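You operate a simulated robot arm through the tools that you are given. There is no shell and no other tool. Be economical: measure what you need, move in short steps, check, and stop when the job is done.

You run a simulated robot arm. Do the job below in one go: nothing can be reset, and whatever is moved stays where it is left.

JOB
Grease the middle of the blue pad with the dabber, from the tin.
Fine: First haul the hook up level with the tow grip; put the dabber back. Set down upright: grease dabber. A coat counts when it lies all over at full strength: go over it till it gets no stronger.

It is judged by the outcome, as a careful person would: the job done as asked, and still so three seconds after it is handed in. It fails if anything else is knocked over, pushed out of place, dropped, spilled or broken.

ROBOT AND FRAMES
A 6-joint arm with a two-finger parallel gripper, fixed in place. Base frame: the origin is at the foot of the arm, x ahead of it, y to its left, z up. Readings come in mm, rad, newtons and seconds.
With the tool pointing down near the work surface it reaches from about 120 to 840 mm from the base axis. Its first joint turns from -2.007 to 2.007 rad. Payload 4.2 kg.
The TCP is the grasp point between the finger pads, 23 mm short of the fingertips. In the tool frame z runs along the fingers and y along their closing line. The gripper opens to 94 mm. The fingers are 38 mm wide and 10 mm thick; the gripper's body (54 by 96 mm) begins 39 mm behind the TCP.
Orientation is that of the tool frame in the base frame, as a unit quaternion [x, y, z, w]. With the fingers straight down and closing along the base's y, the tool's x points along the base's -x, its y along +y and its z along -z.

CONTROLS
- The arm moves only by the tool servo_tool. Its argument "targets" is a list of rows, each a list of 3 entries, a list of its own where there are three numbers: the turn, a rotation vector about the tool's x, y, z in rad, then the shift along the tool's x, y, z in mm, then the finger opening in mm, from 0 to 94. In form: [[[wx, wy, wz], [dx, dy, dz], jaw], ...]. A call has 1 to 20 rows; each row shifts and turns the commanded pose from where the row before left it, along the tool's axes as they then stand. Rows are played at 5 a second. More than 50 mm and 0.15 rad between two rows, or a gripper value outside its range, and nothing of the call is played. Where a pose cannot be reached the arm comes as near as it can. A force on the tool above 40 N (or 10 N above the force at the start of the call, whichever is more), or a blocked arm, ends the call early, and 0.2 s more pass. Each finger travels about 108 mm/s and halts on what it meets, pressing with about 32 N; the grip force reading is that of the motor and also rises with nothing between the fingers. The clock runs only during rows and for 0.2 s after the last one: add rows that do not move to give the fingers time. It gives the time, the measured TCP pose, the force on the tool (base axes), the opening and the grip force at its end, in the units of the frame above (readings bear some noise), with the torque about the TCP (base axes, N m) and any sound that the robot's microphone picked up.
- Cameras (640 x 400 px; columns grow to the right, rows downward): "scene" is fixed at [219.4, -650.1, 1369.2]; the picture's right is [0.73, -0.69, 0.00], its down [-0.21, -0.23, -0.95] and it looks along [0.65, 0.69, -0.31] (base axes); focal length 214 px, centre (320, 200). "wrist" rides on the gripper at [86, 16, -74] in the tool frame; the picture's right is [-0.18, 0.98, 0.00], its down [-0.58, -0.11, -0.81] and it looks along [-0.79, -0.15, 0.59] (tool axes); focal length 243 px, centre (320, 200). There is no depth. A picture from a camera that has moved, and an enlarged one, comes with that camera's place and axes in the base frame and with its lens.
- capture(camera): a new picture of that camera. The clock stands still meanwhile.
- raise_lower(by): slides the trunk up (or, below 0, down) by that many mm; the arm rides with it, the base frame stays. It gives what a move gives, with no picture.
- close_up(camera, box): a new picture of the part [left, top, right, bottom] of that camera's present view, enlarged. The clock stands still meanwhile.
- hand_in(): hands the job in; it is judged then, once.

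Go step by step. Nothing tells you positions but the pictures and the camera data: compare them with the known pose of the tool, close in by small moves and look again before you grip or let go. The budget is 120 turns and 68 pictures, counting those below and the enlarged ones. Unless the task says otherwise, let go and move clear before handing in, and close with one line.

The tools are called after "Call:" as name(argument=value, ...) on one line, values as JSON. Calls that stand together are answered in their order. servo_tool: Moves the arm, as the interface text tells. Its arguments: {"type":"object","properties":{"targets":{"type":"array","items":{"type":"array"}}},"required":["targets"]} The other tools are called the same way: raise_lower (by) slides the trunk up or down; capture (camera) takes a picture; close_up (camera, box) takes an enlarged picture of a part of a camera's view; hand_in () hands the job in.

At the start:

```text
time: 0.0
ee_pos: [494.5, -346.1, 1372.8]
tcp_rot: [0.0, 1.0, 0.0, 0.0]
ft_force: [-0.2, 0.6, -0.4]
torque: [0.03, -0.02, -0.01]
gripper_width: 93.9
gripper_force: 0.1
trunk travel left (down, up): [-650.0, 340.0]
```

scene: 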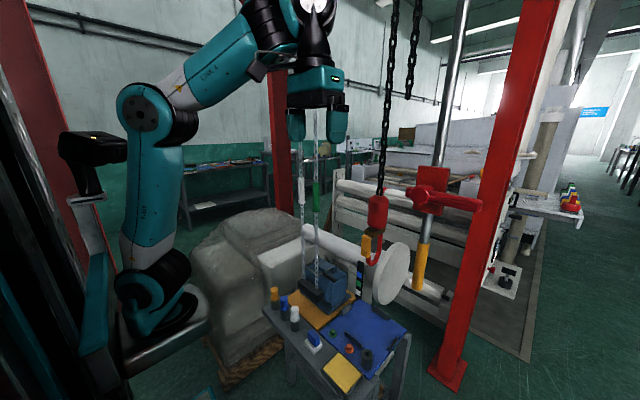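
wrist: 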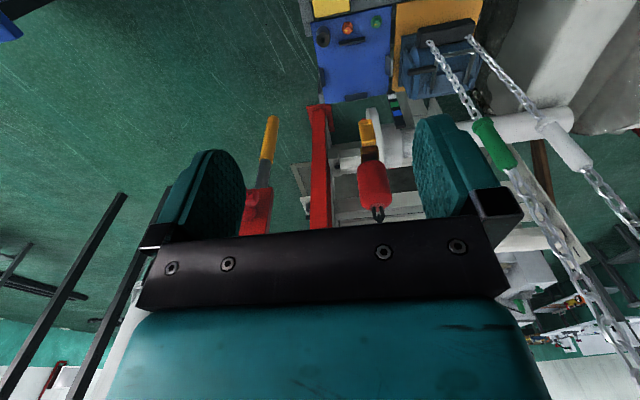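

I see a chain hoist with a red hook block, two hand chains (one with a green grip, one with a white grip), and a table with a blue pad/mat and tins. I'll look closer at each part first.

Call:
close_up(camera="scene", box=[250, 260, 430, 400])

Call:
close_up(camera="scene", box=[270, 120, 470, 260])

Call:
close_up(camera="wrist", box=[290, 0, 510, 140])

```text
2.86 times, centred on (340, 330) of scene
camera zoom: at [219.4, -650.1, 1369.2], right [0.73, -0.69, 0.0], down [-0.21, -0.23, -0.95], along [0.65, 0.69, -0.31], focal length 613 px, centre (263, -171)
```

zoom: 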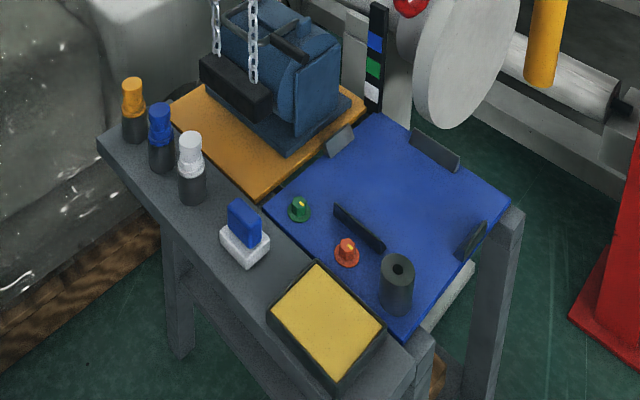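

```text
2.86 times, centred on (370, 190) of scene
camera zoom: at [219.4, -650.1, 1369.2], right [0.73, -0.69, 0.0], down [-0.21, -0.23, -0.95], along [0.65, 0.69, -0.31], focal length 613 px, centre (177, 229)
```

zoom: 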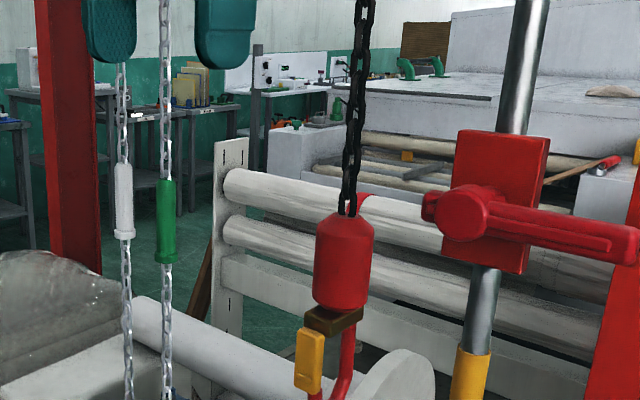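

```text
2.86 times, centred on (400, 70) of wrist
camera zoom: at [407.1, -329.7, 1446.8], right [0.18, 0.98, 0.0], down [0.58, -0.11, 0.81], along [0.79, -0.15, -0.59], focal length 693 px, centre (91, 571)
```

zoom: 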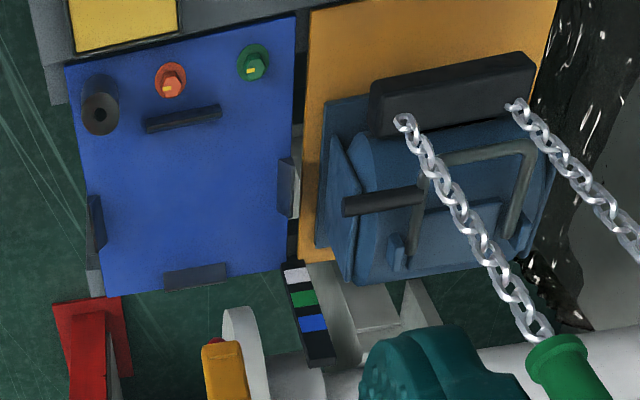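

Triangulating, the table top sits near z≈590, the hook block near (832,-291,1099) and the red clamp on the rod near (682,-478,1237). I need closer looks at the hook, the rod and the chains.

Call:
close_up(camera="scene", box=[345, 170, 455, 300])

Call:
close_up(camera="wrist", box=[220, 90, 420, 230])

Call:
close_up(camera="scene", box=[270, 90, 370, 310])

```text
3.08 times, centred on (400, 235) of scene
camera zoom: at [219.4, -650.1, 1369.2], right [0.73, -0.69, 0.0], down [-0.21, -0.23, -0.95], along [0.65, 0.69, -0.31], focal length 660 px, centre (74, 92)
```

zoom: 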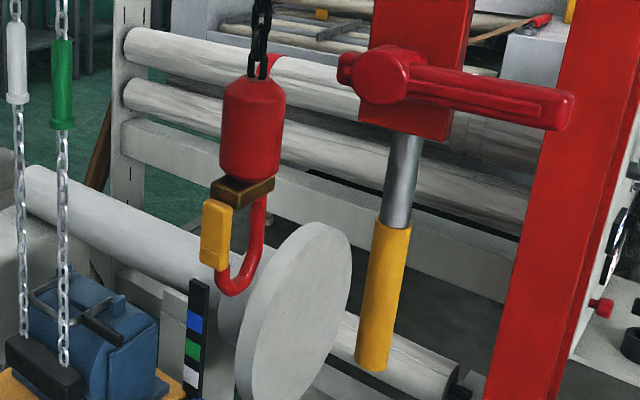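

```text
2.86 times, centred on (320, 160) of wrist
camera zoom: at [407.1, -329.7, 1446.8], right [0.18, 0.98, 0.0], down [0.58, -0.11, 0.81], along [0.79, -0.15, -0.59], focal length 693 px, centre (320, 314)
```

zoom: 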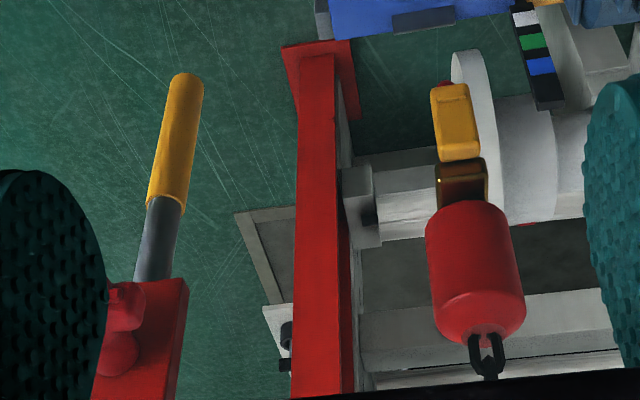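

```text
1.82 times, centred on (320, 200) of scene
camera zoom: at [219.4, -650.1, 1369.2], right [0.73, -0.69, 0.0], down [-0.21, -0.23, -0.95], along [0.65, 0.69, -0.31], focal length 390 px, centre (320, 200)
```

zoom: 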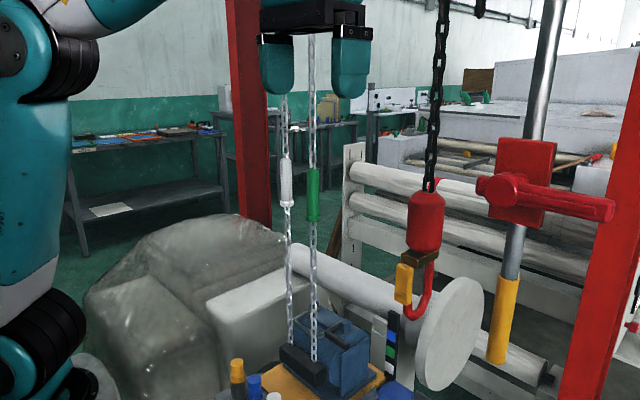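

The hand chains carry a white grip at about (756,31,1127) and a green grip at about (719,-99,1136). A yellow-sleeved bar hangs near (713,-490) over z≈980–1112. I'll lower the trunk for a nearer look.

Call:
raise_lower(by=-300)

Call:
capture(camera="wrist")

Call:
capture(camera="scene")

```text
time: 3.0
ee_pos: [494.1, -346.3, 1072.0]
tcp_rot: [0.0, 1.0, 0.0, 0.0]
ft_force: [0.0, -0.1, 0.4]
torque: [-0.01, 0.02, 0.0]
gripper_width: 94.1
gripper_force: 0.1
trunk travel left (down, up): [-350.0, 640.0]
```

```text
59 pictures are left
camera wrist: at [407.1, -329.7, 1146.9], right [0.18, 0.98, 0.0], down [0.58, -0.11, 0.81], along [0.79, -0.15, -0.59], focal length 243 px, centre (320, 200)
```

wrist: 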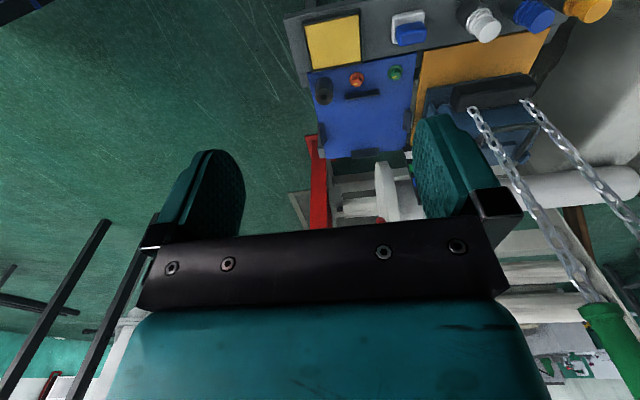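

```text
58 pictures are left
```

scene: 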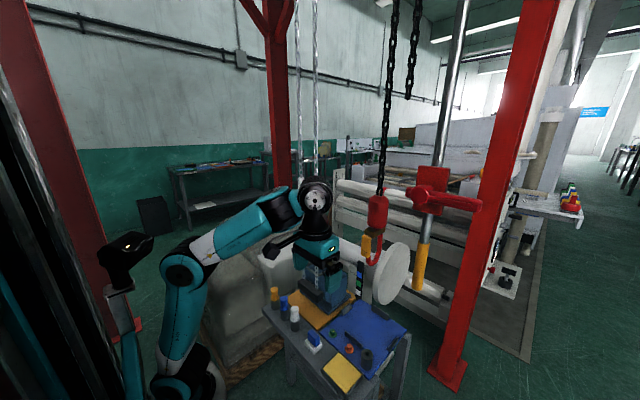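

The table is clearer from here, so I'll enlarge it.

Call:
close_up(camera="wrist", box=[280, 0, 620, 200])

Call:
close_up(camera="scene", box=[260, 230, 420, 400])

```text
1.88 times, centred on (450, 100) of wrist
camera zoom: at [407.1, -329.7, 1146.9], right [0.18, 0.98, 0.0], down [0.58, -0.11, 0.81], along [0.79, -0.15, -0.59], focal length 457 px, centre (75, 388)
```

zoom: 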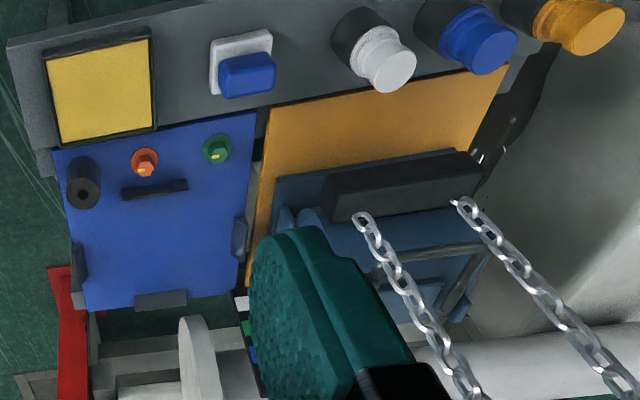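

```text
2.35 times, centred on (340, 315) of scene
camera zoom: at [219.4, -650.1, 1369.2], right [0.73, -0.69, 0.0], down [-0.21, -0.23, -0.95], along [0.65, 0.69, -0.31], focal length 505 px, centre (273, -71)
```

zoom: 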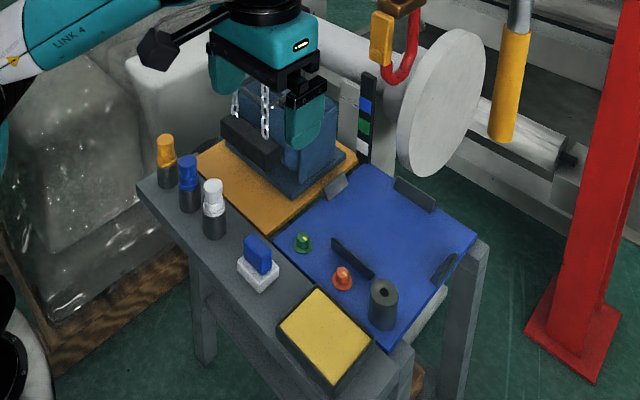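

The dabber is probably the blue-handled block with the white foot, and the tin the tray of yellow grease. I'll go closer to check.

Call:
raise_lower(by=-150)

Call:
capture(camera="wrist")

```text
time: 4.8
ee_pos: [493.9, -345.2, 921.4]
tcp_rot: [0.0, 1.0, 0.001, 0.001]
ft_force: [0.7, -0.1, -0.4]
torque: [0.03, -0.02, 0.01]
gripper_width: 94.1
gripper_force: 0.0
trunk travel left (down, up): [-200.0, 790.0]
```

```text
55 pictures are left
camera wrist: at [407.1, -329.6, 996.9], right [0.18, 0.98, 0.0], down [0.58, -0.11, 0.81], along [0.79, -0.15, -0.59], focal length 243 px, centre (320, 200)
```

wrist: 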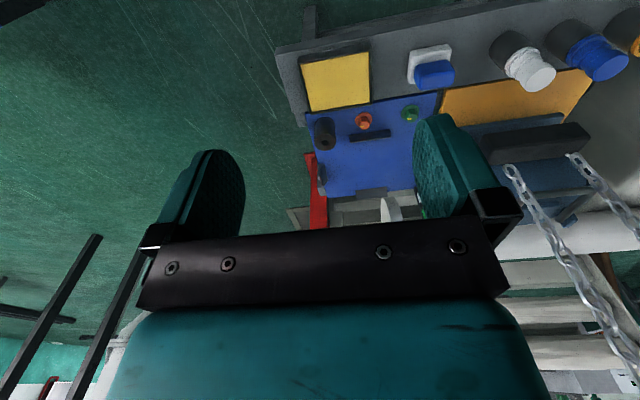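

Call:
close_up(camera="wrist", box=[270, 0, 640, 230])

Call:
close_up(camera="wrist", box=[290, 30, 450, 130])

```text
1.73 times, centred on (455, 115) of wrist
camera zoom: at [407.1, -329.6, 996.9], right [0.18, 0.98, 0.0], down [0.58, -0.11, 0.81], along [0.79, -0.15, -0.59], focal length 420 px, centre (86, 347)
```

zoom: 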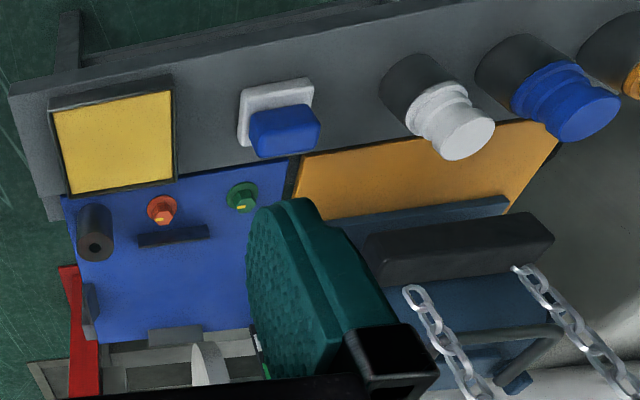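

```text
4.00 times, centred on (370, 80) of wrist
camera zoom: at [407.1, -329.6, 996.9], right [0.18, 0.98, 0.0], down [0.58, -0.11, 0.81], along [0.79, -0.15, -0.59], focal length 970 px, centre (120, 680)
```

zoom: 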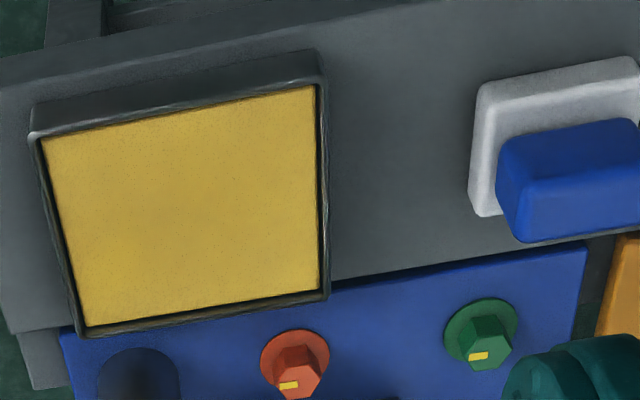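

The dabber (blue handle, white foot) and the grease tin are confirmed. The blue pad spans about x 677–940, y -410…-168 at z≈583, with the hook right above it. Next I'll tilt the wrist camera up to identify the tow grip.

Call:
raise_lower(by=220)

Call:
servo_tool(targets=[[[0, -0.15, 0], [0, 0, 0], 94], [[0, -0.15, 0], [0, 0, 0], 94], [[0, -0.15, 0], [0, 0, 0], 94], [[0, -0.15, 0], [0, 0, 0], 94], [[0, -0.15, 0], [0, 0, 0], 94], [[0, 0, 0], [0, 0, 0], 94]])

Call:
capture(camera="wrist")

```text
time: 7.1
ee_pos: [494.5, -345.2, 1142.7]
tcp_rot: [0.0, 1.0, 0.0, 0.0]
ft_force: [0.4, 0.6, -0.3]
torque: [0.01, 0.0, 0.01]
gripper_width: 93.8
gripper_force: 0.0
trunk travel left (down, up): [-420.0, 570.0]
```

```text
time: 8.5
ee_pos: [516.3, -349.7, 1202.4]
tcp_rot: [0.004, 0.934, -0.01, 0.357]
ft_force: [-0.3, -0.6, 0.7]
torque: [0.02, -0.01, -0.01]
gripper_width: 94.2
gripper_force: 0.1
out of reach, approached as far as the arm can: row 4, 5
trunk travel left (down, up): [-420.0, 570.0]
```

```text
52 pictures are left
camera wrist: at [401.0, -332.8, 1199.2], right [0.15, 0.98, 0.11], down [-0.11, -0.09, 0.99], along [0.98, -0.16, 0.09], focal length 243 px, centre (320, 200)
```

wrist: 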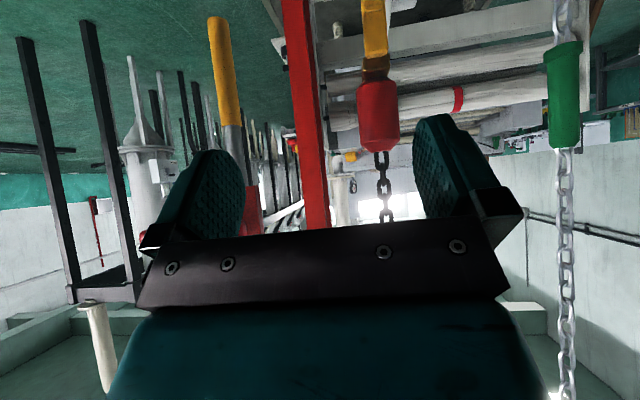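

I'll enlarge the rod, its clamp and sleeve, and the hook.

Call:
close_up(camera="scene", box=[400, 130, 500, 300])

Call:
close_up(camera="wrist", box=[190, 0, 430, 240])

Call:
close_up(camera="scene", box=[370, 0, 530, 110])

```text
2.35 times, centred on (450, 215) of scene
camera zoom: at [219.4, -650.1, 1369.2], right [0.73, -0.69, 0.0], down [-0.21, -0.23, -0.95], along [0.65, 0.69, -0.31], focal length 505 px, centre (14, 165)
```

zoom: 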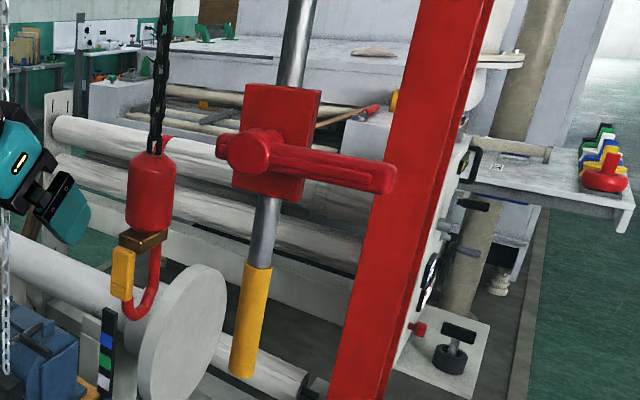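

```text
1.67 times, centred on (310, 120) of wrist
camera zoom: at [401.0, -332.8, 1199.2], right [0.15, 0.98, 0.11], down [-0.11, -0.09, 0.99], along [0.98, -0.16, 0.09], focal length 404 px, centre (337, 333)
```

zoom: 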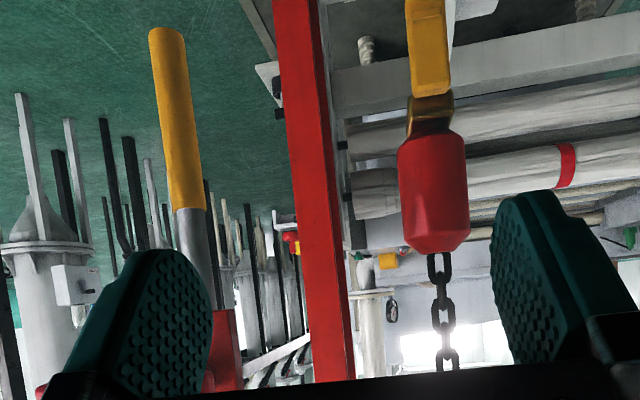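

```text
3.64 times, centred on (450, 55) of scene
camera zoom: at [219.4, -650.1, 1369.2], right [0.73, -0.69, 0.0], down [-0.21, -0.23, -0.95], along [0.65, 0.69, -0.31], focal length 780 px, centre (-153, 727)
```

zoom: 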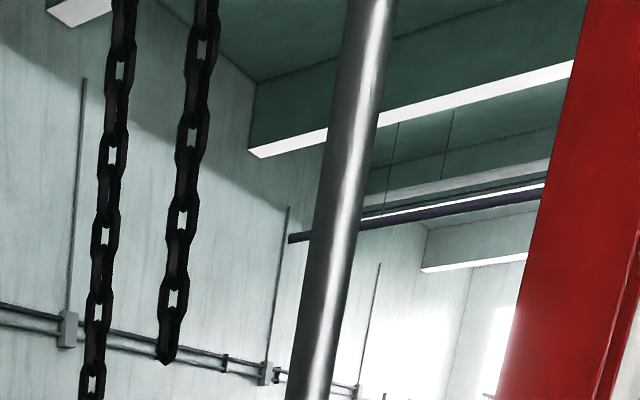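

I take the tow grip to be the yellow-sleeved grip on the hanging rod, z≈980–1112. The hook is at about 892, so it needs roughly 150 mm of lift. Next I'll move to the green chain grip with the tool turned horizontal.

Call:
servo_tool(targets=[[[0, 0, 0], [-7, 40, 17], 94], [[0, 0, 0], [-7, 40, 17], 94], [[0, 0, 0], [-7, 40, 17], 94], [[0, 0, 0], [-7, 40, 17], 94], [[0, 0, 0], [-7, 40, 17], 94], [[0, 0, 0], [0, 0, 0], 94]])

```text
time: 9.9
ee_pos: [613.0, -164.4, 1221.8]
tcp_rot: [0.0, 0.931, 0.0, 0.366]
ft_force: [-0.9, 0.3, 0.2]
torque: [-0.02, 0.03, -0.03]
gripper_width: 94.0
gripper_force: 0.1
out of reach, approached as far as the arm can: row 1, 2, 3, 4, 5
trunk travel left (down, up): [-420.0, 570.0]
```

Call:
raise_lower(by=-80)

Call:
servo_tool(targets=[[[0, 0, 0], [0, 0, 0], 94]])

Call:
capture(camera="scene")

```text
time: 11.1
ee_pos: [613.0, -163.4, 1140.7]
tcp_rot: [0.0, 0.93, 0.0, 0.366]
ft_force: [-0.7, -0.1, -0.2]
torque: [-0.03, -0.02, 0.02]
gripper_width: 94.1
gripper_force: 0.1
trunk travel left (down, up): [-340.0, 650.0]
```

```text
time: 11.4
ee_pos: [612.6, -165.6, 1141.8]
tcp_rot: [0.0, 0.931, -0.001, 0.366]
ft_force: [0.3, 0.3, -0.1]
torque: [0.01, 0.0, 0.01]
gripper_width: 93.9
gripper_force: 0.0
trunk travel left (down, up): [-340.0, 650.0]
```

```text
48 pictures are left
```

scene: 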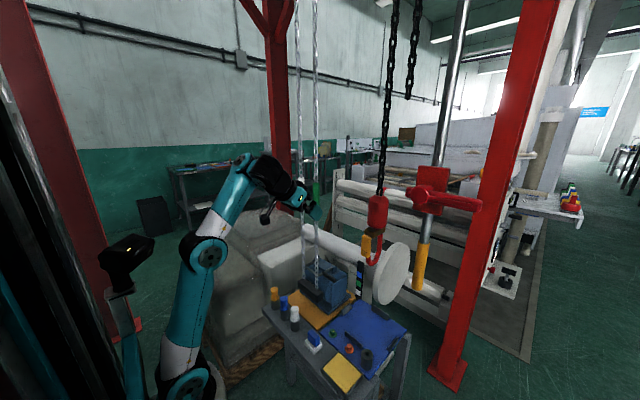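

Call:
servo_tool(targets=[[[0, 0, 0], [-9, 33, 8], 94], [[0, 0, 0], [-9, 33, 9], 94], [[0, -0.15, 0], [0, 0, 0], 94], [[0, -0.15, 0], [0, 0, 0], 94], [[0, -0.15, 0], [0, 0, 0], 94], [[0, -0.15, 0], [0, 0, 0], 94], [[0, -0.15, 0], [0, 0, 0], 94], [[0, 0, 0], [0, 0, 0], 94]])

Call:
capture(camera="wrist")

```text
time: 13.2
ee_pos: [562.3, -40.8, 1300.8]
tcp_rot: [0.004, 0.742, -0.004, 0.67]
ft_force: [-1.0, -0.2, -0.4]
torque: [0.01, 0.0, 0.02]
gripper_width: 94.0
gripper_force: 0.0
out of reach, approached as far as the arm can: row 3, 4, 5, 6, 7
trunk travel left (down, up): [-340.0, 650.0]
```

```text
47 pictures are left
camera wrist: at [479.1, -23.5, 1223.2], right [0.03, 0.98, 0.18], down [-0.75, -0.1, 0.66], along [0.67, -0.16, 0.73], focal length 243 px, centre (320, 200)
```

wrist: 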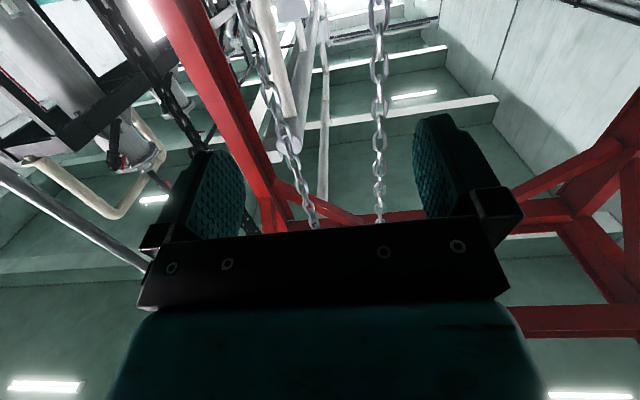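

Call:
raise_lower(by=-160)

Call:
capture(camera="scene")

```text
time: 15.1
ee_pos: [563.9, -40.6, 1141.6]
tcp_rot: [0.003, 0.742, -0.003, 0.67]
ft_force: [-0.1, -0.2, 0.3]
torque: [0.02, 0.0, 0.01]
gripper_width: 94.1
gripper_force: 0.0
trunk travel left (down, up): [-180.0, 810.0]
```

```text
46 pictures are left
```

scene: 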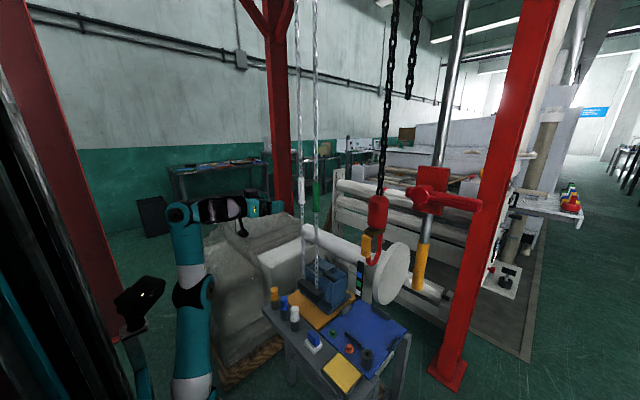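

Call:
servo_tool(targets=[[[0, -0.1, 0], [0, -28, 20], 94], [[0, 0, 0], [0, -28, 30], 94], [[0, 0, 0], [0, 0, 40], 94], [[0, 0, 0], [0, 0, 0], 94]])

Call:
capture(camera="wrist")

Call:
close_up(camera="scene", box=[260, 150, 380, 250])

```text
time: 16.1
ee_pos: [600.9, -73.0, 1177.6]
tcp_rot: [0.004, 0.709, -0.004, 0.705]
ft_force: [-0.4, 0.1, 0.1]
torque: [0.0, -0.03, -0.03]
gripper_width: 93.9
gripper_force: 0.2
out of reach, approached as far as the arm can: row 1, 2, 3
trunk travel left (down, up): [-180.0, 810.0]
```

```text
45 pictures are left
camera wrist: at [525.8, -55.4, 1092.4], right [0.01, 0.98, 0.18], down [-0.8, -0.1, 0.59], along [0.59, -0.16, 0.79], focal length 243 px, centre (320, 200)
```

wrist: 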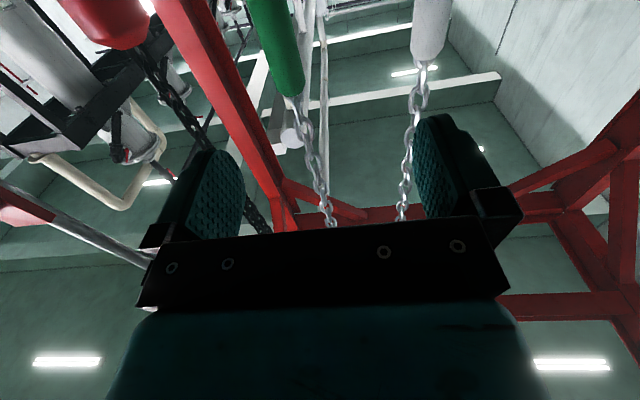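

```text
4.00 times, centred on (320, 200) of scene
camera zoom: at [219.4, -650.1, 1369.2], right [0.73, -0.69, 0.0], down [-0.21, -0.23, -0.95], along [0.65, 0.69, -0.31], focal length 858 px, centre (320, 200)
```

zoom: 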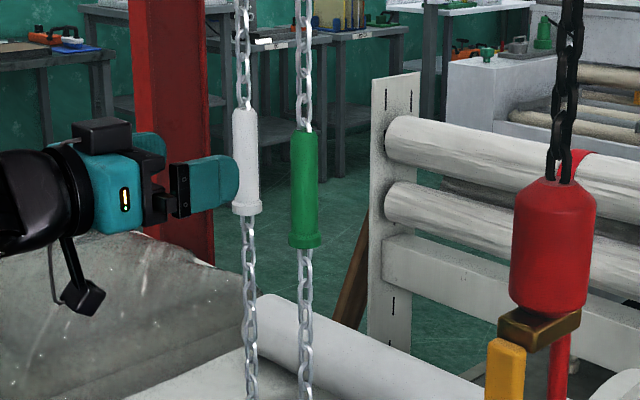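

Call:
raise_lower(by=-130)

Call:
servo_tool(targets=[[[0, 0, 0], [-40, 0, 0], 94], [[0, 0, 0], [-40, -13, 0], 94], [[0, 0, 0], [-9, -13, 0], 94], [[0, 0, 0], [0, 0, 25], 94], [[0, 0, 0], [0, 0, 0], 94]])

```text
time: 17.7
ee_pos: [600.4, -72.9, 1048.6]
tcp_rot: [0.004, 0.709, -0.004, 0.705]
ft_force: [0.0, -0.3, -1.2]
torque: [-0.01, -0.01, -0.02]
gripper_width: 94.0
gripper_force: 0.0
trunk travel left (down, up): [-50.0, 940.0]
```

```text
time: 18.9
ee_pos: [625.1, -82.7, 1070.0]
tcp_rot: [0.004, 0.709, -0.005, 0.705]
ft_force: [-0.4, 0.3, 0.3]
torque: [-0.03, 0.02, -0.01]
gripper_width: 94.1
gripper_force: 0.0
out of reach, approached as far as the arm can: row 1, 2, 4
trunk travel left (down, up): [-50.0, 940.0]
```

Call:
servo_tool(targets=[[[0, 0, 0], [-10, 0, 0], 94], [[0, 0, 0], [-10, 0, 0], 94], [[0, 0, 0], [-10, 0, 0], 94], [[0, 0, 0], [-10, 0, 0], 94]])

```text
time: 19.9
ee_pos: [624.9, -81.8, 1070.8]
tcp_rot: [0.004, 0.709, -0.005, 0.705]
ft_force: [0.2, 0.8, 0.6]
torque: [0.0, 0.01, 0.0]
gripper_width: 94.0
gripper_force: 0.1
out of reach, approached as far as the arm can: row 1, 2, 3, 4
trunk travel left (down, up): [-50.0, 940.0]
```

Call:
close_up(camera="scene", box=[130, 150, 370, 400])

```text
1.60 times, centred on (250, 275) of scene
camera zoom: at [219.4, -650.1, 1369.2], right [0.73, -0.69, 0.0], down [-0.21, -0.23, -0.95], along [0.65, 0.69, -0.31], focal length 343 px, centre (432, 80)
```

zoom: 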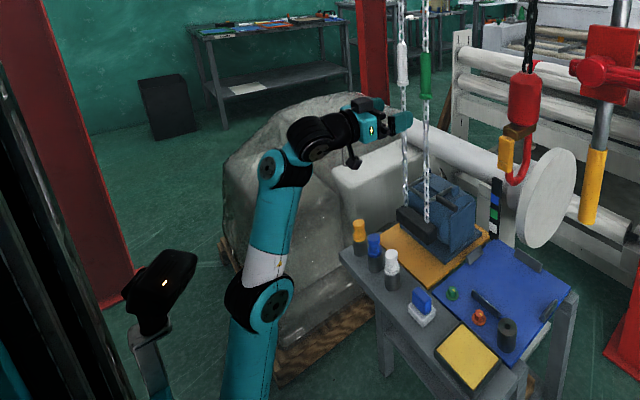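

The arm is almost straight upward, which blocks it. I'll test moving down so the elbow bends.

Call:
servo_tool(targets=[[[0, 0, 0], [20, 0, 0], 94], [[0, 0, 0], [30, 0, 0], 94], [[0, 0, 0], [30, 0, 0], 94], [[0, 0, 0], [30, 0, 0], 94], [[0, 0, 0], [0, 0, 0], 94]])

```text
time: 21.1
ee_pos: [626.9, -52.1, 1040.4]
tcp_rot: [0.005, 0.71, -0.006, 0.704]
ft_force: [0.4, -0.4, 0.3]
torque: [0.04, 0.01, -0.02]
gripper_width: 93.7
gripper_force: 0.0
out of reach, approached as far as the arm can: row 2, 3, 4
trunk travel left (down, up): [-50.0, 940.0]
```

The wrist seems unable to straighten past about 78° from the forearm. A tool pitched about 60° from vertical is still enough to hold a chain, so I'll pitch back down a bit and line up with the green grip.

Call:
servo_tool(targets=[[[0, 0.15, 0], [0, 0, 0], 94], [[0, 0.15, 0], [0, 0, 0], 94], [[0, 0.15, 0], [0, 0, 0], 94], [[0, 0.1, 0], [0, -20, 0], 94], [[0, 0, 0], [0, -25, 0], 94], [[0, 0, 0], [0, 0, 0], 94]])

Call:
raise_lower(by=90)

```text
time: 22.5
ee_pos: [596.9, -48.2, 928.3]
tcp_rot: [0.005, 0.848, -0.003, 0.53]
ft_force: [0.4, -0.2, -1.2]
torque: [0.02, -0.02, 0.02]
gripper_width: 94.2
gripper_force: 0.0
out of reach, approached as far as the arm can: row 1, 2, 3, 4
trunk travel left (down, up): [-50.0, 940.0]
```

```text
time: 23.7
ee_pos: [596.8, -47.7, 1017.8]
tcp_rot: [0.005, 0.849, -0.003, 0.529]
ft_force: [-0.5, 0.6, -0.4]
torque: [-0.04, 0.03, -0.04]
gripper_width: 94.1
gripper_force: 0.1
trunk travel left (down, up): [-140.0, 850.0]
```

Call:
servo_tool(targets=[[[0, 0, 0], [0, -25, 0], 94], [[0, 0, 0], [0, -25, 0], 94], [[0, 0, 0], [-25, 0, 0], 94], [[0, 0, 0], [-25, 0, 0], 94], [[0, 0, 0], [0, 0, 0], 94]])

```text
time: 24.9
ee_pos: [617.7, -98.5, 1056.9]
tcp_rot: [0.003, 0.848, -0.002, 0.529]
ft_force: [-0.2, 0.5, 0.3]
torque: [-0.01, 0.02, -0.01]
gripper_width: 94.2
gripper_force: 0.0
out of reach, approached as far as the arm can: row 4
trunk travel left (down, up): [-140.0, 850.0]
```

Call:
raise_lower(by=80)

Call:
servo_tool(targets=[[[0, 0, 0], [-9, 0, 18], 94], [[0, 0, 0], [-9, 0, 18], 94], [[0, 0, 0], [0, 0, 0], 94]])

Call:
capture(camera="wrist")

Call:
close_up(camera="scene", box=[260, 150, 380, 250])

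```text
time: 26.1
ee_pos: [617.9, -98.5, 1138.6]
tcp_rot: [0.004, 0.848, -0.002, 0.53]
ft_force: [0.7, -0.2, -0.5]
torque: [-0.01, 0.01, -0.02]
gripper_width: 93.6
gripper_force: 0.1
trunk travel left (down, up): [-220.0, 770.0]
```

```text
time: 26.9
ee_pos: [658.1, -98.8, 1138.8]
tcp_rot: [0.004, 0.847, -0.003, 0.531]
ft_force: [0.3, 0.4, -0.1]
torque: [-0.01, 0.01, -0.04]
gripper_width: 94.1
gripper_force: 0.1
trunk travel left (down, up): [-220.0, 770.0]
```

```text
42 pictures are left
camera wrist: at [552.0, -82.1, 1093.5], right [0.09, 0.98, 0.17], down [-0.47, -0.11, 0.88], along [0.88, -0.16, 0.45], focal length 243 px, centre (320, 200)
```

wrist: 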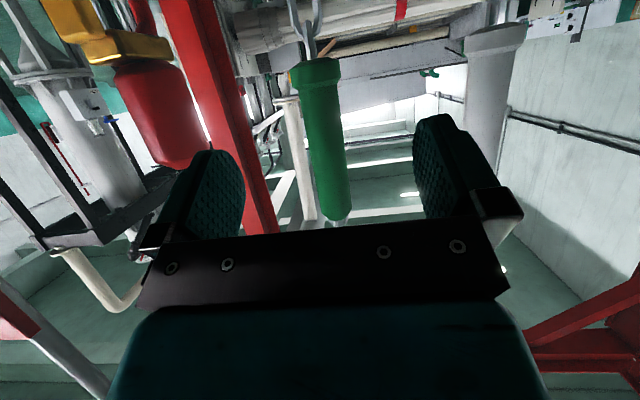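

```text
4.00 times, centred on (320, 200) of scene
camera zoom: at [219.4, -650.1, 1369.2], right [0.73, -0.69, 0.0], down [-0.21, -0.23, -0.95], along [0.65, 0.69, -0.31], focal length 858 px, centre (320, 200)
```

zoom: 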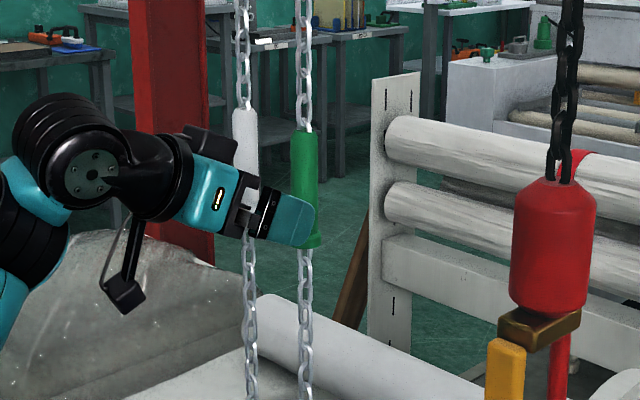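

The green sleeve is centred between the open fingers, about 57 mm ahead. I'll advance and close on it.

Call:
servo_tool(targets=[[[0, 0, 0], [-8, 3, 17], 94], [[0, 0, 0], [-8, 3, 17], 94], [[0, 0, 0], [-8, 0, 17], 94], [[0, 0, 0], [0, 0, 0], 94]])

Call:
capture(camera="wrist")

```text
time: 27.9
ee_pos: [697.7, -88.2, 1120.2]
tcp_rot: [0.003, 0.847, -0.001, 0.531]
ft_force: [-0.2, -0.7, 0.0]
torque: [-0.02, -0.01, -0.01]
gripper_width: 94.1
gripper_force: 0.2
out of reach, approached as far as the arm can: row 1, 2, 3
trunk travel left (down, up): [-220.0, 770.0]
```

```text
40 pictures are left
camera wrist: at [591.9, -70.6, 1075.9], right [0.09, 0.98, 0.17], down [-0.47, -0.11, 0.88], along [0.88, -0.16, 0.45], focal length 243 px, centre (320, 200)
```

wrist: 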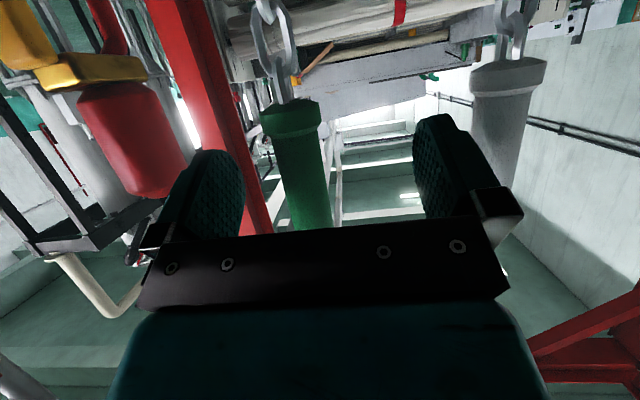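

Call:
servo_tool(targets=[[[0, 0, 0], [0, -12, -12], 94], [[0, 0, 0], [0, 0, 0], 94]])

Call:
raise_lower(by=60)

Call:
servo_tool(targets=[[[0, 0.1, 0], [0, 0, 0], 94], [[0, 0.1, 0], [20, 0, 0], 94], [[0, 0, 0], [20, 0, 0], 94], [[0, 0, 0], [0, 0, 0], 94]])

```text
time: 28.5
ee_pos: [684.9, -98.7, 1125.9]
tcp_rot: [0.004, 0.848, -0.002, 0.53]
ft_force: [-0.1, 0.1, -0.4]
torque: [-0.01, 0.01, 0.02]
gripper_width: 94.2
gripper_force: 0.0
trunk travel left (down, up): [-220.0, 770.0]
```

```text
time: 29.5
ee_pos: [686.8, -99.9, 1186.6]
tcp_rot: [0.004, 0.848, -0.002, 0.529]
ft_force: [1.0, 0.3, -0.6]
torque: [0.02, -0.01, 0.01]
gripper_width: 94.0
gripper_force: 0.1
trunk travel left (down, up): [-280.0, 710.0]
```

```text
time: 30.5
ee_pos: [663.2, -94.5, 1150.5]
tcp_rot: [0.005, 0.896, -0.002, 0.443]
ft_force: [-0.1, -0.7, -0.9]
torque: [0.0, -0.01, 0.01]
gripper_width: 94.0
gripper_force: 0.0
out of reach, approached as far as the arm can: row 1
trunk travel left (down, up): [-280.0, 710.0]
```

Call:
servo_tool(targets=[[[0, 0, 0], [-7, -1, 16], 94], [[0, 0, 0], [-7, -1, 16], 94], [[0, 0, 0], [-7, -1, 16], 94], [[0, 0, 0], [0, 0, 0], 94]])

Call:
capture(camera="wrist")

```text
time: 31.5
ee_pos: [714.9, -98.5, 1138.8]
tcp_rot: [0.004, 0.896, -0.002, 0.443]
ft_force: [-0.3, -0.1, -0.6]
torque: [-0.03, -0.01, 0.0]
gripper_width: 94.1
gripper_force: 0.0
trunk travel left (down, up): [-280.0, 710.0]
```

```text
39 pictures are left
camera wrist: at [601.8, -81.0, 1115.3], right [0.12, 0.98, 0.15], down [-0.29, -0.11, 0.95], along [0.95, -0.16, 0.27], focal length 243 px, centre (320, 200)
```

wrist: 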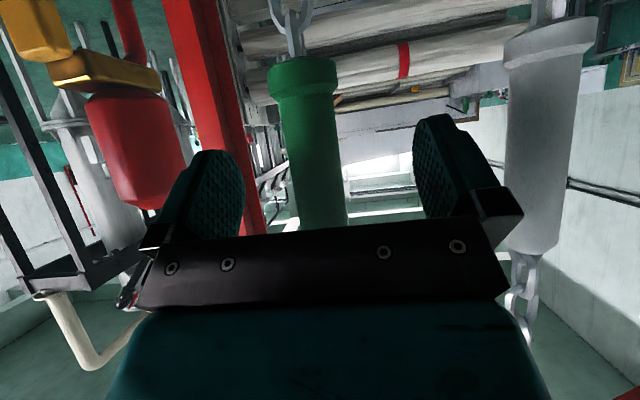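

The sleeve sits at the grasp point, so I'll close on it.

Call:
servo_tool(targets=[[[0, 0, 0], [0, 0, 0], 50], [[0, 0, 0], [0, 0, 0], 10], [[0, 0, 0], [0, 0, 0], 10], [[0, 0, 0], [0, 0, 0], 10]])

```text
time: 32.5
ee_pos: [714.4, -99.3, 1139.2]
tcp_rot: [0.004, 0.896, -0.002, 0.443]
ft_force: [3.9, -13.3, 2.7]
torque: [-1.05, 0.02, -0.19]
gripper_width: 24.2
gripper_force: 44.7
trunk travel left (down, up): [-280.0, 710.0]
```

Gripped the sleeve at 24 mm. I'll pull it down a little with the trunk and see what the hook does.

Call:
raise_lower(by=-30)

Call:
close_up(camera="scene", box=[260, 130, 460, 290])

```text
time: 33.2
ee_pos: [714.3, -99.6, 1109.6]
tcp_rot: [0.005, 0.897, -0.001, 0.443]
ft_force: [4.9, -19.1, 2.0]
torque: [-1.2, -0.14, -0.12]
gripper_width: 24.4
gripper_force: 44.7
trunk travel left (down, up): [-250.0, 740.0]
```

```text
2.50 times, centred on (360, 210) of scene
camera zoom: at [219.4, -650.1, 1369.2], right [0.73, -0.69, 0.0], down [-0.21, -0.23, -0.95], along [0.65, 0.69, -0.31], focal length 536 px, centre (220, 175)
```

zoom: 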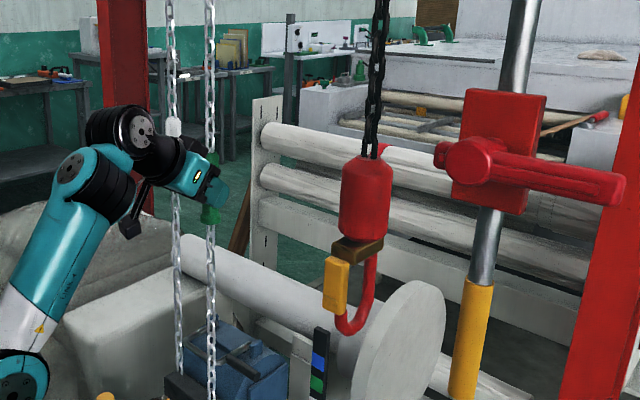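

The hook rose about 13 mm for 30 mm of green chain, so green hauls up. I'll keep pulling.

Call:
raise_lower(by=-120)

Call:
close_up(camera="scene", box=[260, 130, 460, 290])

```text
time: 34.5
ee_pos: [714.3, -99.5, 997.8]
tcp_rot: [0.006, 0.893, -0.003, 0.45]
ft_force: [5.3, -13.9, 6.0]
torque: [-1.28, -0.94, 0.07]
gripper_width: 24.0
gripper_force: 45.1
trunk travel left (down, up): [-136.0, 854.0]
stopped: the force on the tool passed its limit at 53 N (the readings are from after the stop); the commanded pose is now the measured one
```

```text
2.50 times, centred on (360, 210) of scene
camera zoom: at [219.4, -650.1, 1369.2], right [0.73, -0.69, 0.0], down [-0.21, -0.23, -0.95], along [0.65, 0.69, -0.31], focal length 536 px, centre (220, 175)
```

zoom: 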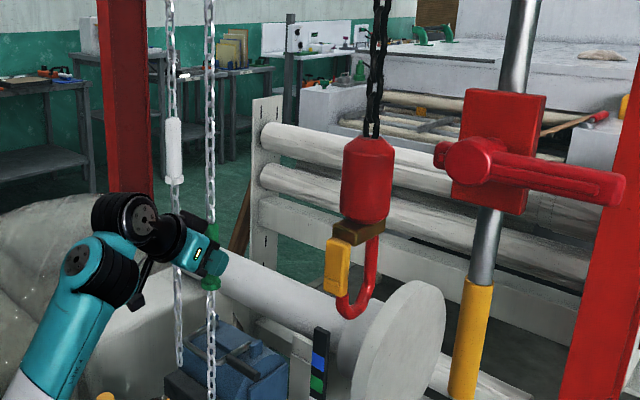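

The hook is up about 42 mm, but the pull met a force stop. I'll try a small further pull to tell a hard end from a jerk.

Call:
raise_lower(by=-20)

Call:
capture(camera="wrist")

```text
time: 34.9
ee_pos: [712.9, -99.2, 997.8]
tcp_rot: [0.005, 0.89, -0.001, 0.455]
ft_force: [6.5, -7.3, 7.9]
torque: [-1.16, -0.61, 0.02]
gripper_width: 24.3
gripper_force: 44.9
trunk travel left (down, up): [-133.0, 857.0]
stopped: the force on the tool passed its limit at 54 N (the readings are from after the stop); the commanded pose is now the measured one
```

```text
36 pictures are left
camera wrist: at [602.0, -82.4, 971.5], right [0.12, 0.98, 0.15], down [-0.31, -0.11, 0.94], along [0.94, -0.16, 0.3], focal length 243 px, centre (320, 200)
```

wrist: 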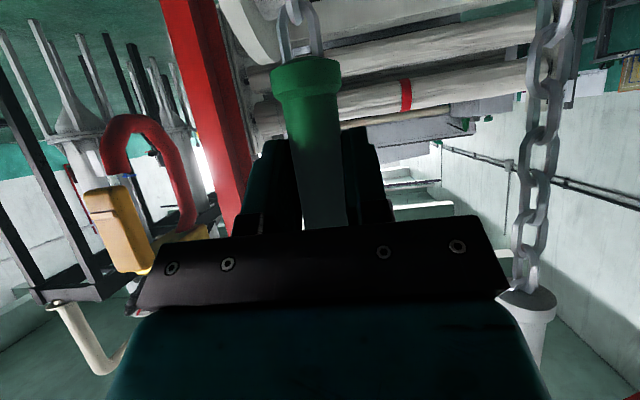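

That is a hard end of the stroke, after about 141 mm. I'll ride the grip back up and see whether the hook holds, as a ratchet would.

Call:
raise_lower(by=70)

Call:
close_up(camera="scene", box=[260, 130, 460, 290])

```text
time: 35.9
ee_pos: [713.6, -97.8, 1066.7]
tcp_rot: [0.005, 0.892, -0.001, 0.453]
ft_force: [2.3, -3.9, 2.9]
torque: [-1.25, -0.01, -0.01]
gripper_width: 24.2
gripper_force: 44.5
trunk travel left (down, up): [-203.0, 787.0]
```

```text
2.50 times, centred on (360, 210) of scene
camera zoom: at [219.4, -650.1, 1369.2], right [0.73, -0.69, 0.0], down [-0.21, -0.23, -0.95], along [0.65, 0.69, -0.31], focal length 536 px, centre (220, 175)
```

zoom: 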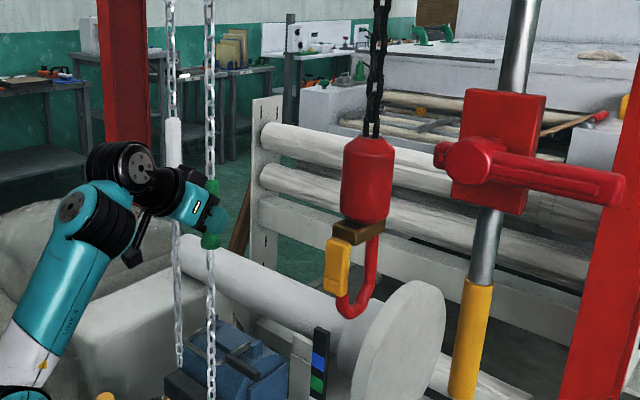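

The hook holds, so it is a ratchet. I'll go up the rest and take another full stroke.

Call:
raise_lower(by=71)

Call:
raise_lower(by=-138)

Call:
raise_lower(by=138)

Call:
close_up(camera="scene", box=[260, 130, 460, 290])

```text
time: 37.0
ee_pos: [713.3, -100.3, 1137.4]
tcp_rot: [0.005, 0.891, -0.001, 0.453]
ft_force: [-1.5, -1.5, 0.2]
torque: [-1.27, 1.58, -0.29]
gripper_width: 24.4
gripper_force: 45.4
trunk travel left (down, up): [-274.0, 716.0]
```

```text
time: 38.7
ee_pos: [712.9, -99.9, 999.5]
tcp_rot: [0.006, 0.891, -0.001, 0.454]
ft_force: [3.1, -3.6, 3.3]
torque: [-1.2, -0.87, 0.19]
gripper_width: 24.2
gripper_force: 44.9
trunk travel left (down, up): [-136.0, 854.0]
```

```text
time: 40.3
ee_pos: [713.0, -99.8, 1137.4]
tcp_rot: [0.006, 0.891, -0.002, 0.454]
ft_force: [-1.9, 0.4, 0.2]
torque: [-1.31, 1.3, -0.22]
gripper_width: 24.4
gripper_force: 45.3
trunk travel left (down, up): [-274.0, 716.0]
```

```text
2.50 times, centred on (360, 210) of scene
camera zoom: at [219.4, -650.1, 1369.2], right [0.73, -0.69, 0.0], down [-0.21, -0.23, -0.95], along [0.65, 0.69, -0.31], focal length 536 px, centre (220, 175)
```

zoom: 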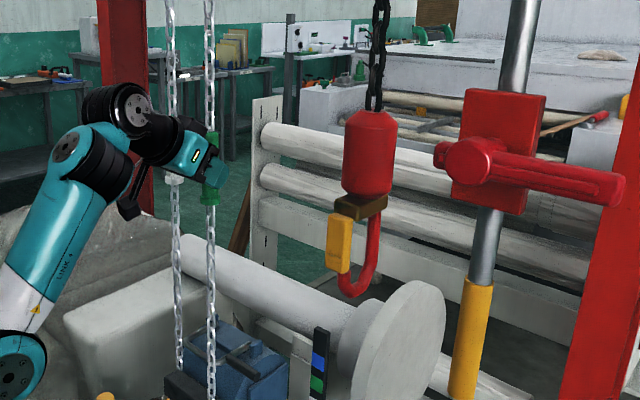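

The hook bowl is now near z≈970–985 and the yellow tow grip spans 978–1116 with its middle at about 1047. It needs about 60 mm more, so one full stroke and part of another.

Call:
raise_lower(by=-138)

Call:
raise_lower(by=138)

Call:
raise_lower(by=-70)

Call:
close_up(camera="scene", box=[340, 160, 460, 300])

```text
time: 42.0
ee_pos: [713.0, -99.8, 1000.3]
tcp_rot: [0.006, 0.891, -0.002, 0.454]
ft_force: [3.4, -1.2, 3.4]
torque: [-1.21, -0.85, 0.15]
gripper_width: 24.3
gripper_force: 45.4
trunk travel left (down, up): [-136.0, 854.0]
```

```text
time: 43.6
ee_pos: [713.9, -100.1, 1138.8]
tcp_rot: [0.006, 0.891, -0.002, 0.453]
ft_force: [-1.7, 1.4, 0.6]
torque: [-1.3, 1.3, -0.21]
gripper_width: 24.2
gripper_force: 45.2
trunk travel left (down, up): [-274.0, 716.0]
```

```text
time: 44.7
ee_pos: [713.0, -99.8, 1068.8]
tcp_rot: [0.005, 0.89, -0.002, 0.455]
ft_force: [1.2, -1.3, 2.1]
torque: [-1.18, -0.36, 0.03]
gripper_width: 24.3
gripper_force: 45.2
trunk travel left (down, up): [-204.0, 786.0]
```

```text
2.86 times, centred on (400, 230) of scene
camera zoom: at [219.4, -650.1, 1369.2], right [0.73, -0.69, 0.0], down [-0.21, -0.23, -0.95], along [0.65, 0.69, -0.31], focal length 613 px, centre (91, 114)
```

zoom: 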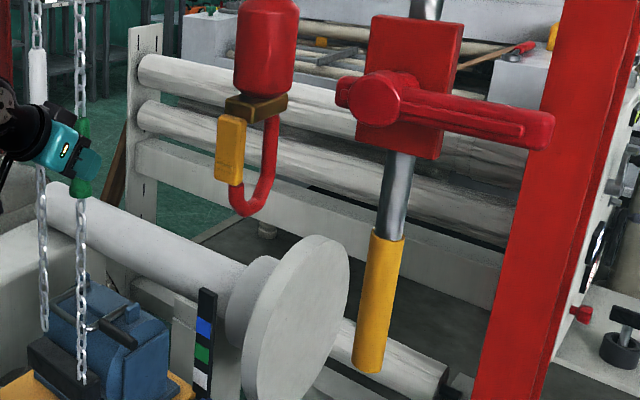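

The hook bowl is now around z≈1019–1034, level with the middle of the tow grip. I'll take the chain back up, release it and retreat.

Call:
raise_lower(by=70)

Call:
servo_tool(targets=[[[0, 0, 0], [0, 0, 0], 50], [[0, 0, 0], [0, 0, 0], 94], [[0, 0, 0], [0, 0, 0], 94], [[0, 0, 0], [18, 0, -24], 94], [[0, 0, 0], [18, 0, -24], 94], [[0, 0, 0], [18, 0, -24], 94], [[0, 0, 0], [18, 0, -24], 94], [[0, 0, 0], [0, 0, 0], 94]])

Call:
close_up(camera="scene", box=[260, 160, 460, 300])

```text
time: 45.8
ee_pos: [713.1, -100.2, 1138.7]
tcp_rot: [0.006, 0.892, -0.002, 0.453]
ft_force: [-1.7, 0.8, 1.7]
torque: [-1.32, 1.64, -0.28]
gripper_width: 24.2
gripper_force: 45.0
trunk travel left (down, up): [-274.0, 716.0]
```

```text
time: 47.6
ee_pos: [593.0, -99.2, 1137.4]
tcp_rot: [0.005, 0.891, -0.001, 0.454]
ft_force: [0.4, 0.9, 1.0]
torque: [-0.01, 0.01, 0.01]
gripper_width: 94.0
gripper_force: 0.0
trunk travel left (down, up): [-274.0, 716.0]
```

```text
2.86 times, centred on (360, 230) of scene
camera zoom: at [219.4, -650.1, 1369.2], right [0.73, -0.69, 0.0], down [-0.21, -0.23, -0.95], along [0.65, 0.69, -0.31], focal length 613 px, centre (206, 114)
```

zoom: 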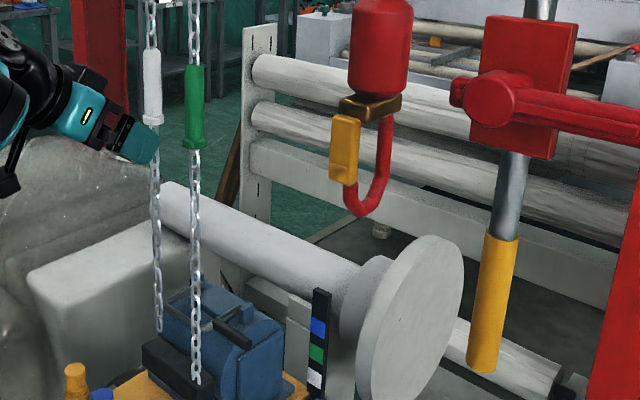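

The hook stays up. Now I'll turn the tool back to pointing down and go over the dabber, at about (609,-200).

Call:
servo_tool(targets=[[[0, 0.15, 0], [0, -15, 0], 94], [[0, 0.15, 0], [0, -15, 0], 94], [[0, 0.15, 0], [0, -15, 0], 94], [[0, 0.15, 0], [0, -15, 0], 94], [[0, 0.15, 0], [0, -15, 0], 94], [[0, 0.15, 0], [0, -15, 0], 94], [[0, 0.042, 0], [0, -10, 0], 94], [[0, 0, 0], [0, 0, 0], 94]])

Call:
raise_lower(by=-250)

Call:
capture(camera="wrist")

```text
time: 48.3
ee_pos: [608.2, -136.7, 1140.0]
tcp_rot: [0.003, 0.95, -0.01, 0.312]
ft_force: [76.8, -1.6, -33.1]
torque: [-0.47, -2.99, -1.08]
gripper_width: 93.9
gripper_force: 0.1
out of reach, approached as far as the arm can: row 1, 3
trunk travel left (down, up): [-274.0, 716.0]
stopped in row 3: the force on the tool passed its limit at 220 N (the readings are from after the stop); the commanded pose is now the measured one
```

```text
time: 50.9
ee_pos: [610.1, -137.9, 887.1]
tcp_rot: [0.0, 0.951, -0.009, 0.309]
ft_force: [77.6, -2.6, -38.6]
torque: [-0.59, -3.72, -0.84]
gripper_width: 94.0
gripper_force: 0.0
trunk travel left (down, up): [-24.0, 966.0]
```

```text
31 pictures are left
camera wrist: at [495.8, -119.4, 896.3], right [0.16, 0.98, 0.09], down [-0.01, -0.09, 1.0], along [0.99, -0.16, -0.01], focal length 243 px, centre (320, 200)
```

wrist: 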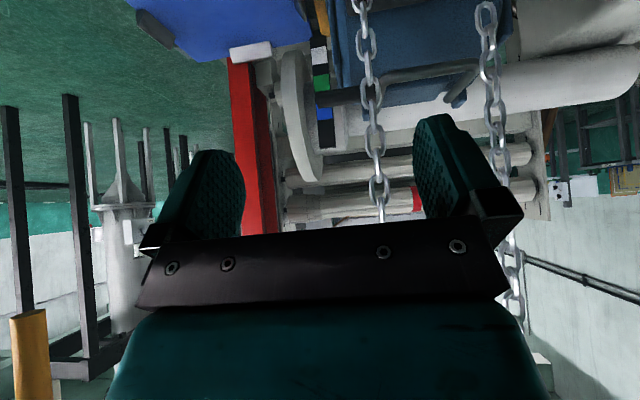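

There is a persistent force that moved along with the arm, so it looks like self-contact. I'll check.

Call:
capture(camera="scene")

```text
30 pictures are left
```

scene: 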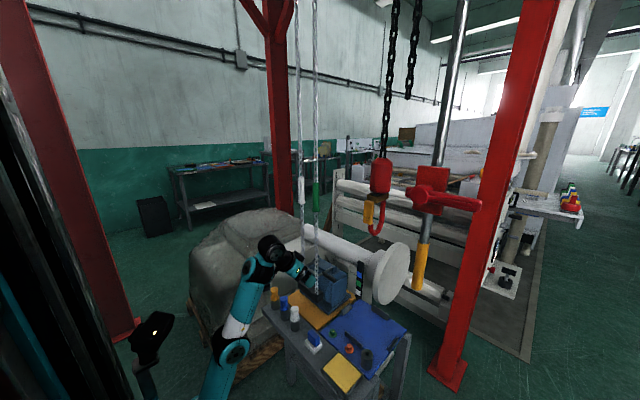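

Nothing in the scene was disturbed; it is the hand folding against its own forearm. I'll ease off the pitch, lift the trunk back up, then lower the TCP with the arm so the forearm comes down.

Call:
servo_tool(targets=[[[0, -0.1, 0], [0, 0, 0], 94], [[0, 0, 0], [0, 0, 0], 94]])

Call:
raise_lower(by=300)

```text
time: 51.5
ee_pos: [608.2, -135.6, 886.1]
tcp_rot: [0.0, 0.936, -0.008, 0.352]
ft_force: [-0.1, 0.0, -0.1]
torque: [0.03, -0.01, 0.0]
gripper_width: 94.1
gripper_force: 0.0
trunk travel left (down, up): [-24.0, 966.0]
```

```text
time: 54.5
ee_pos: [608.8, -136.6, 1185.4]
tcp_rot: [0.0, 0.936, -0.009, 0.352]
ft_force: [-0.2, 0.2, -0.4]
torque: [0.02, 0.01, -0.06]
gripper_width: 93.9
gripper_force: 0.0
trunk travel left (down, up): [-324.0, 666.0]
```

Call:
servo_tool(targets=[[[0, 0, 0], [24, -8, 28], 94], [[0, 0, 0], [24, -8, 28], 94], [[0, 0, 0], [24, -8, 28], 94], [[0, 0, 0], [24, -8, 28], 94], [[0, 0, 0], [24, -8, 28], 94], [[0, 0, 0], [0, 0, 0], 94]])

```text
time: 55.9
ee_pos: [647.1, -185.0, 1103.9]
tcp_rot: [0.0, 0.937, -0.009, 0.349]
ft_force: [1.1, 0.5, -0.2]
torque: [0.01, 0.01, -0.01]
gripper_width: 93.8
gripper_force: 0.1
out of reach, approached as far as the arm can: row 2, 3, 4, 5
trunk travel left (down, up): [-324.0, 666.0]
```

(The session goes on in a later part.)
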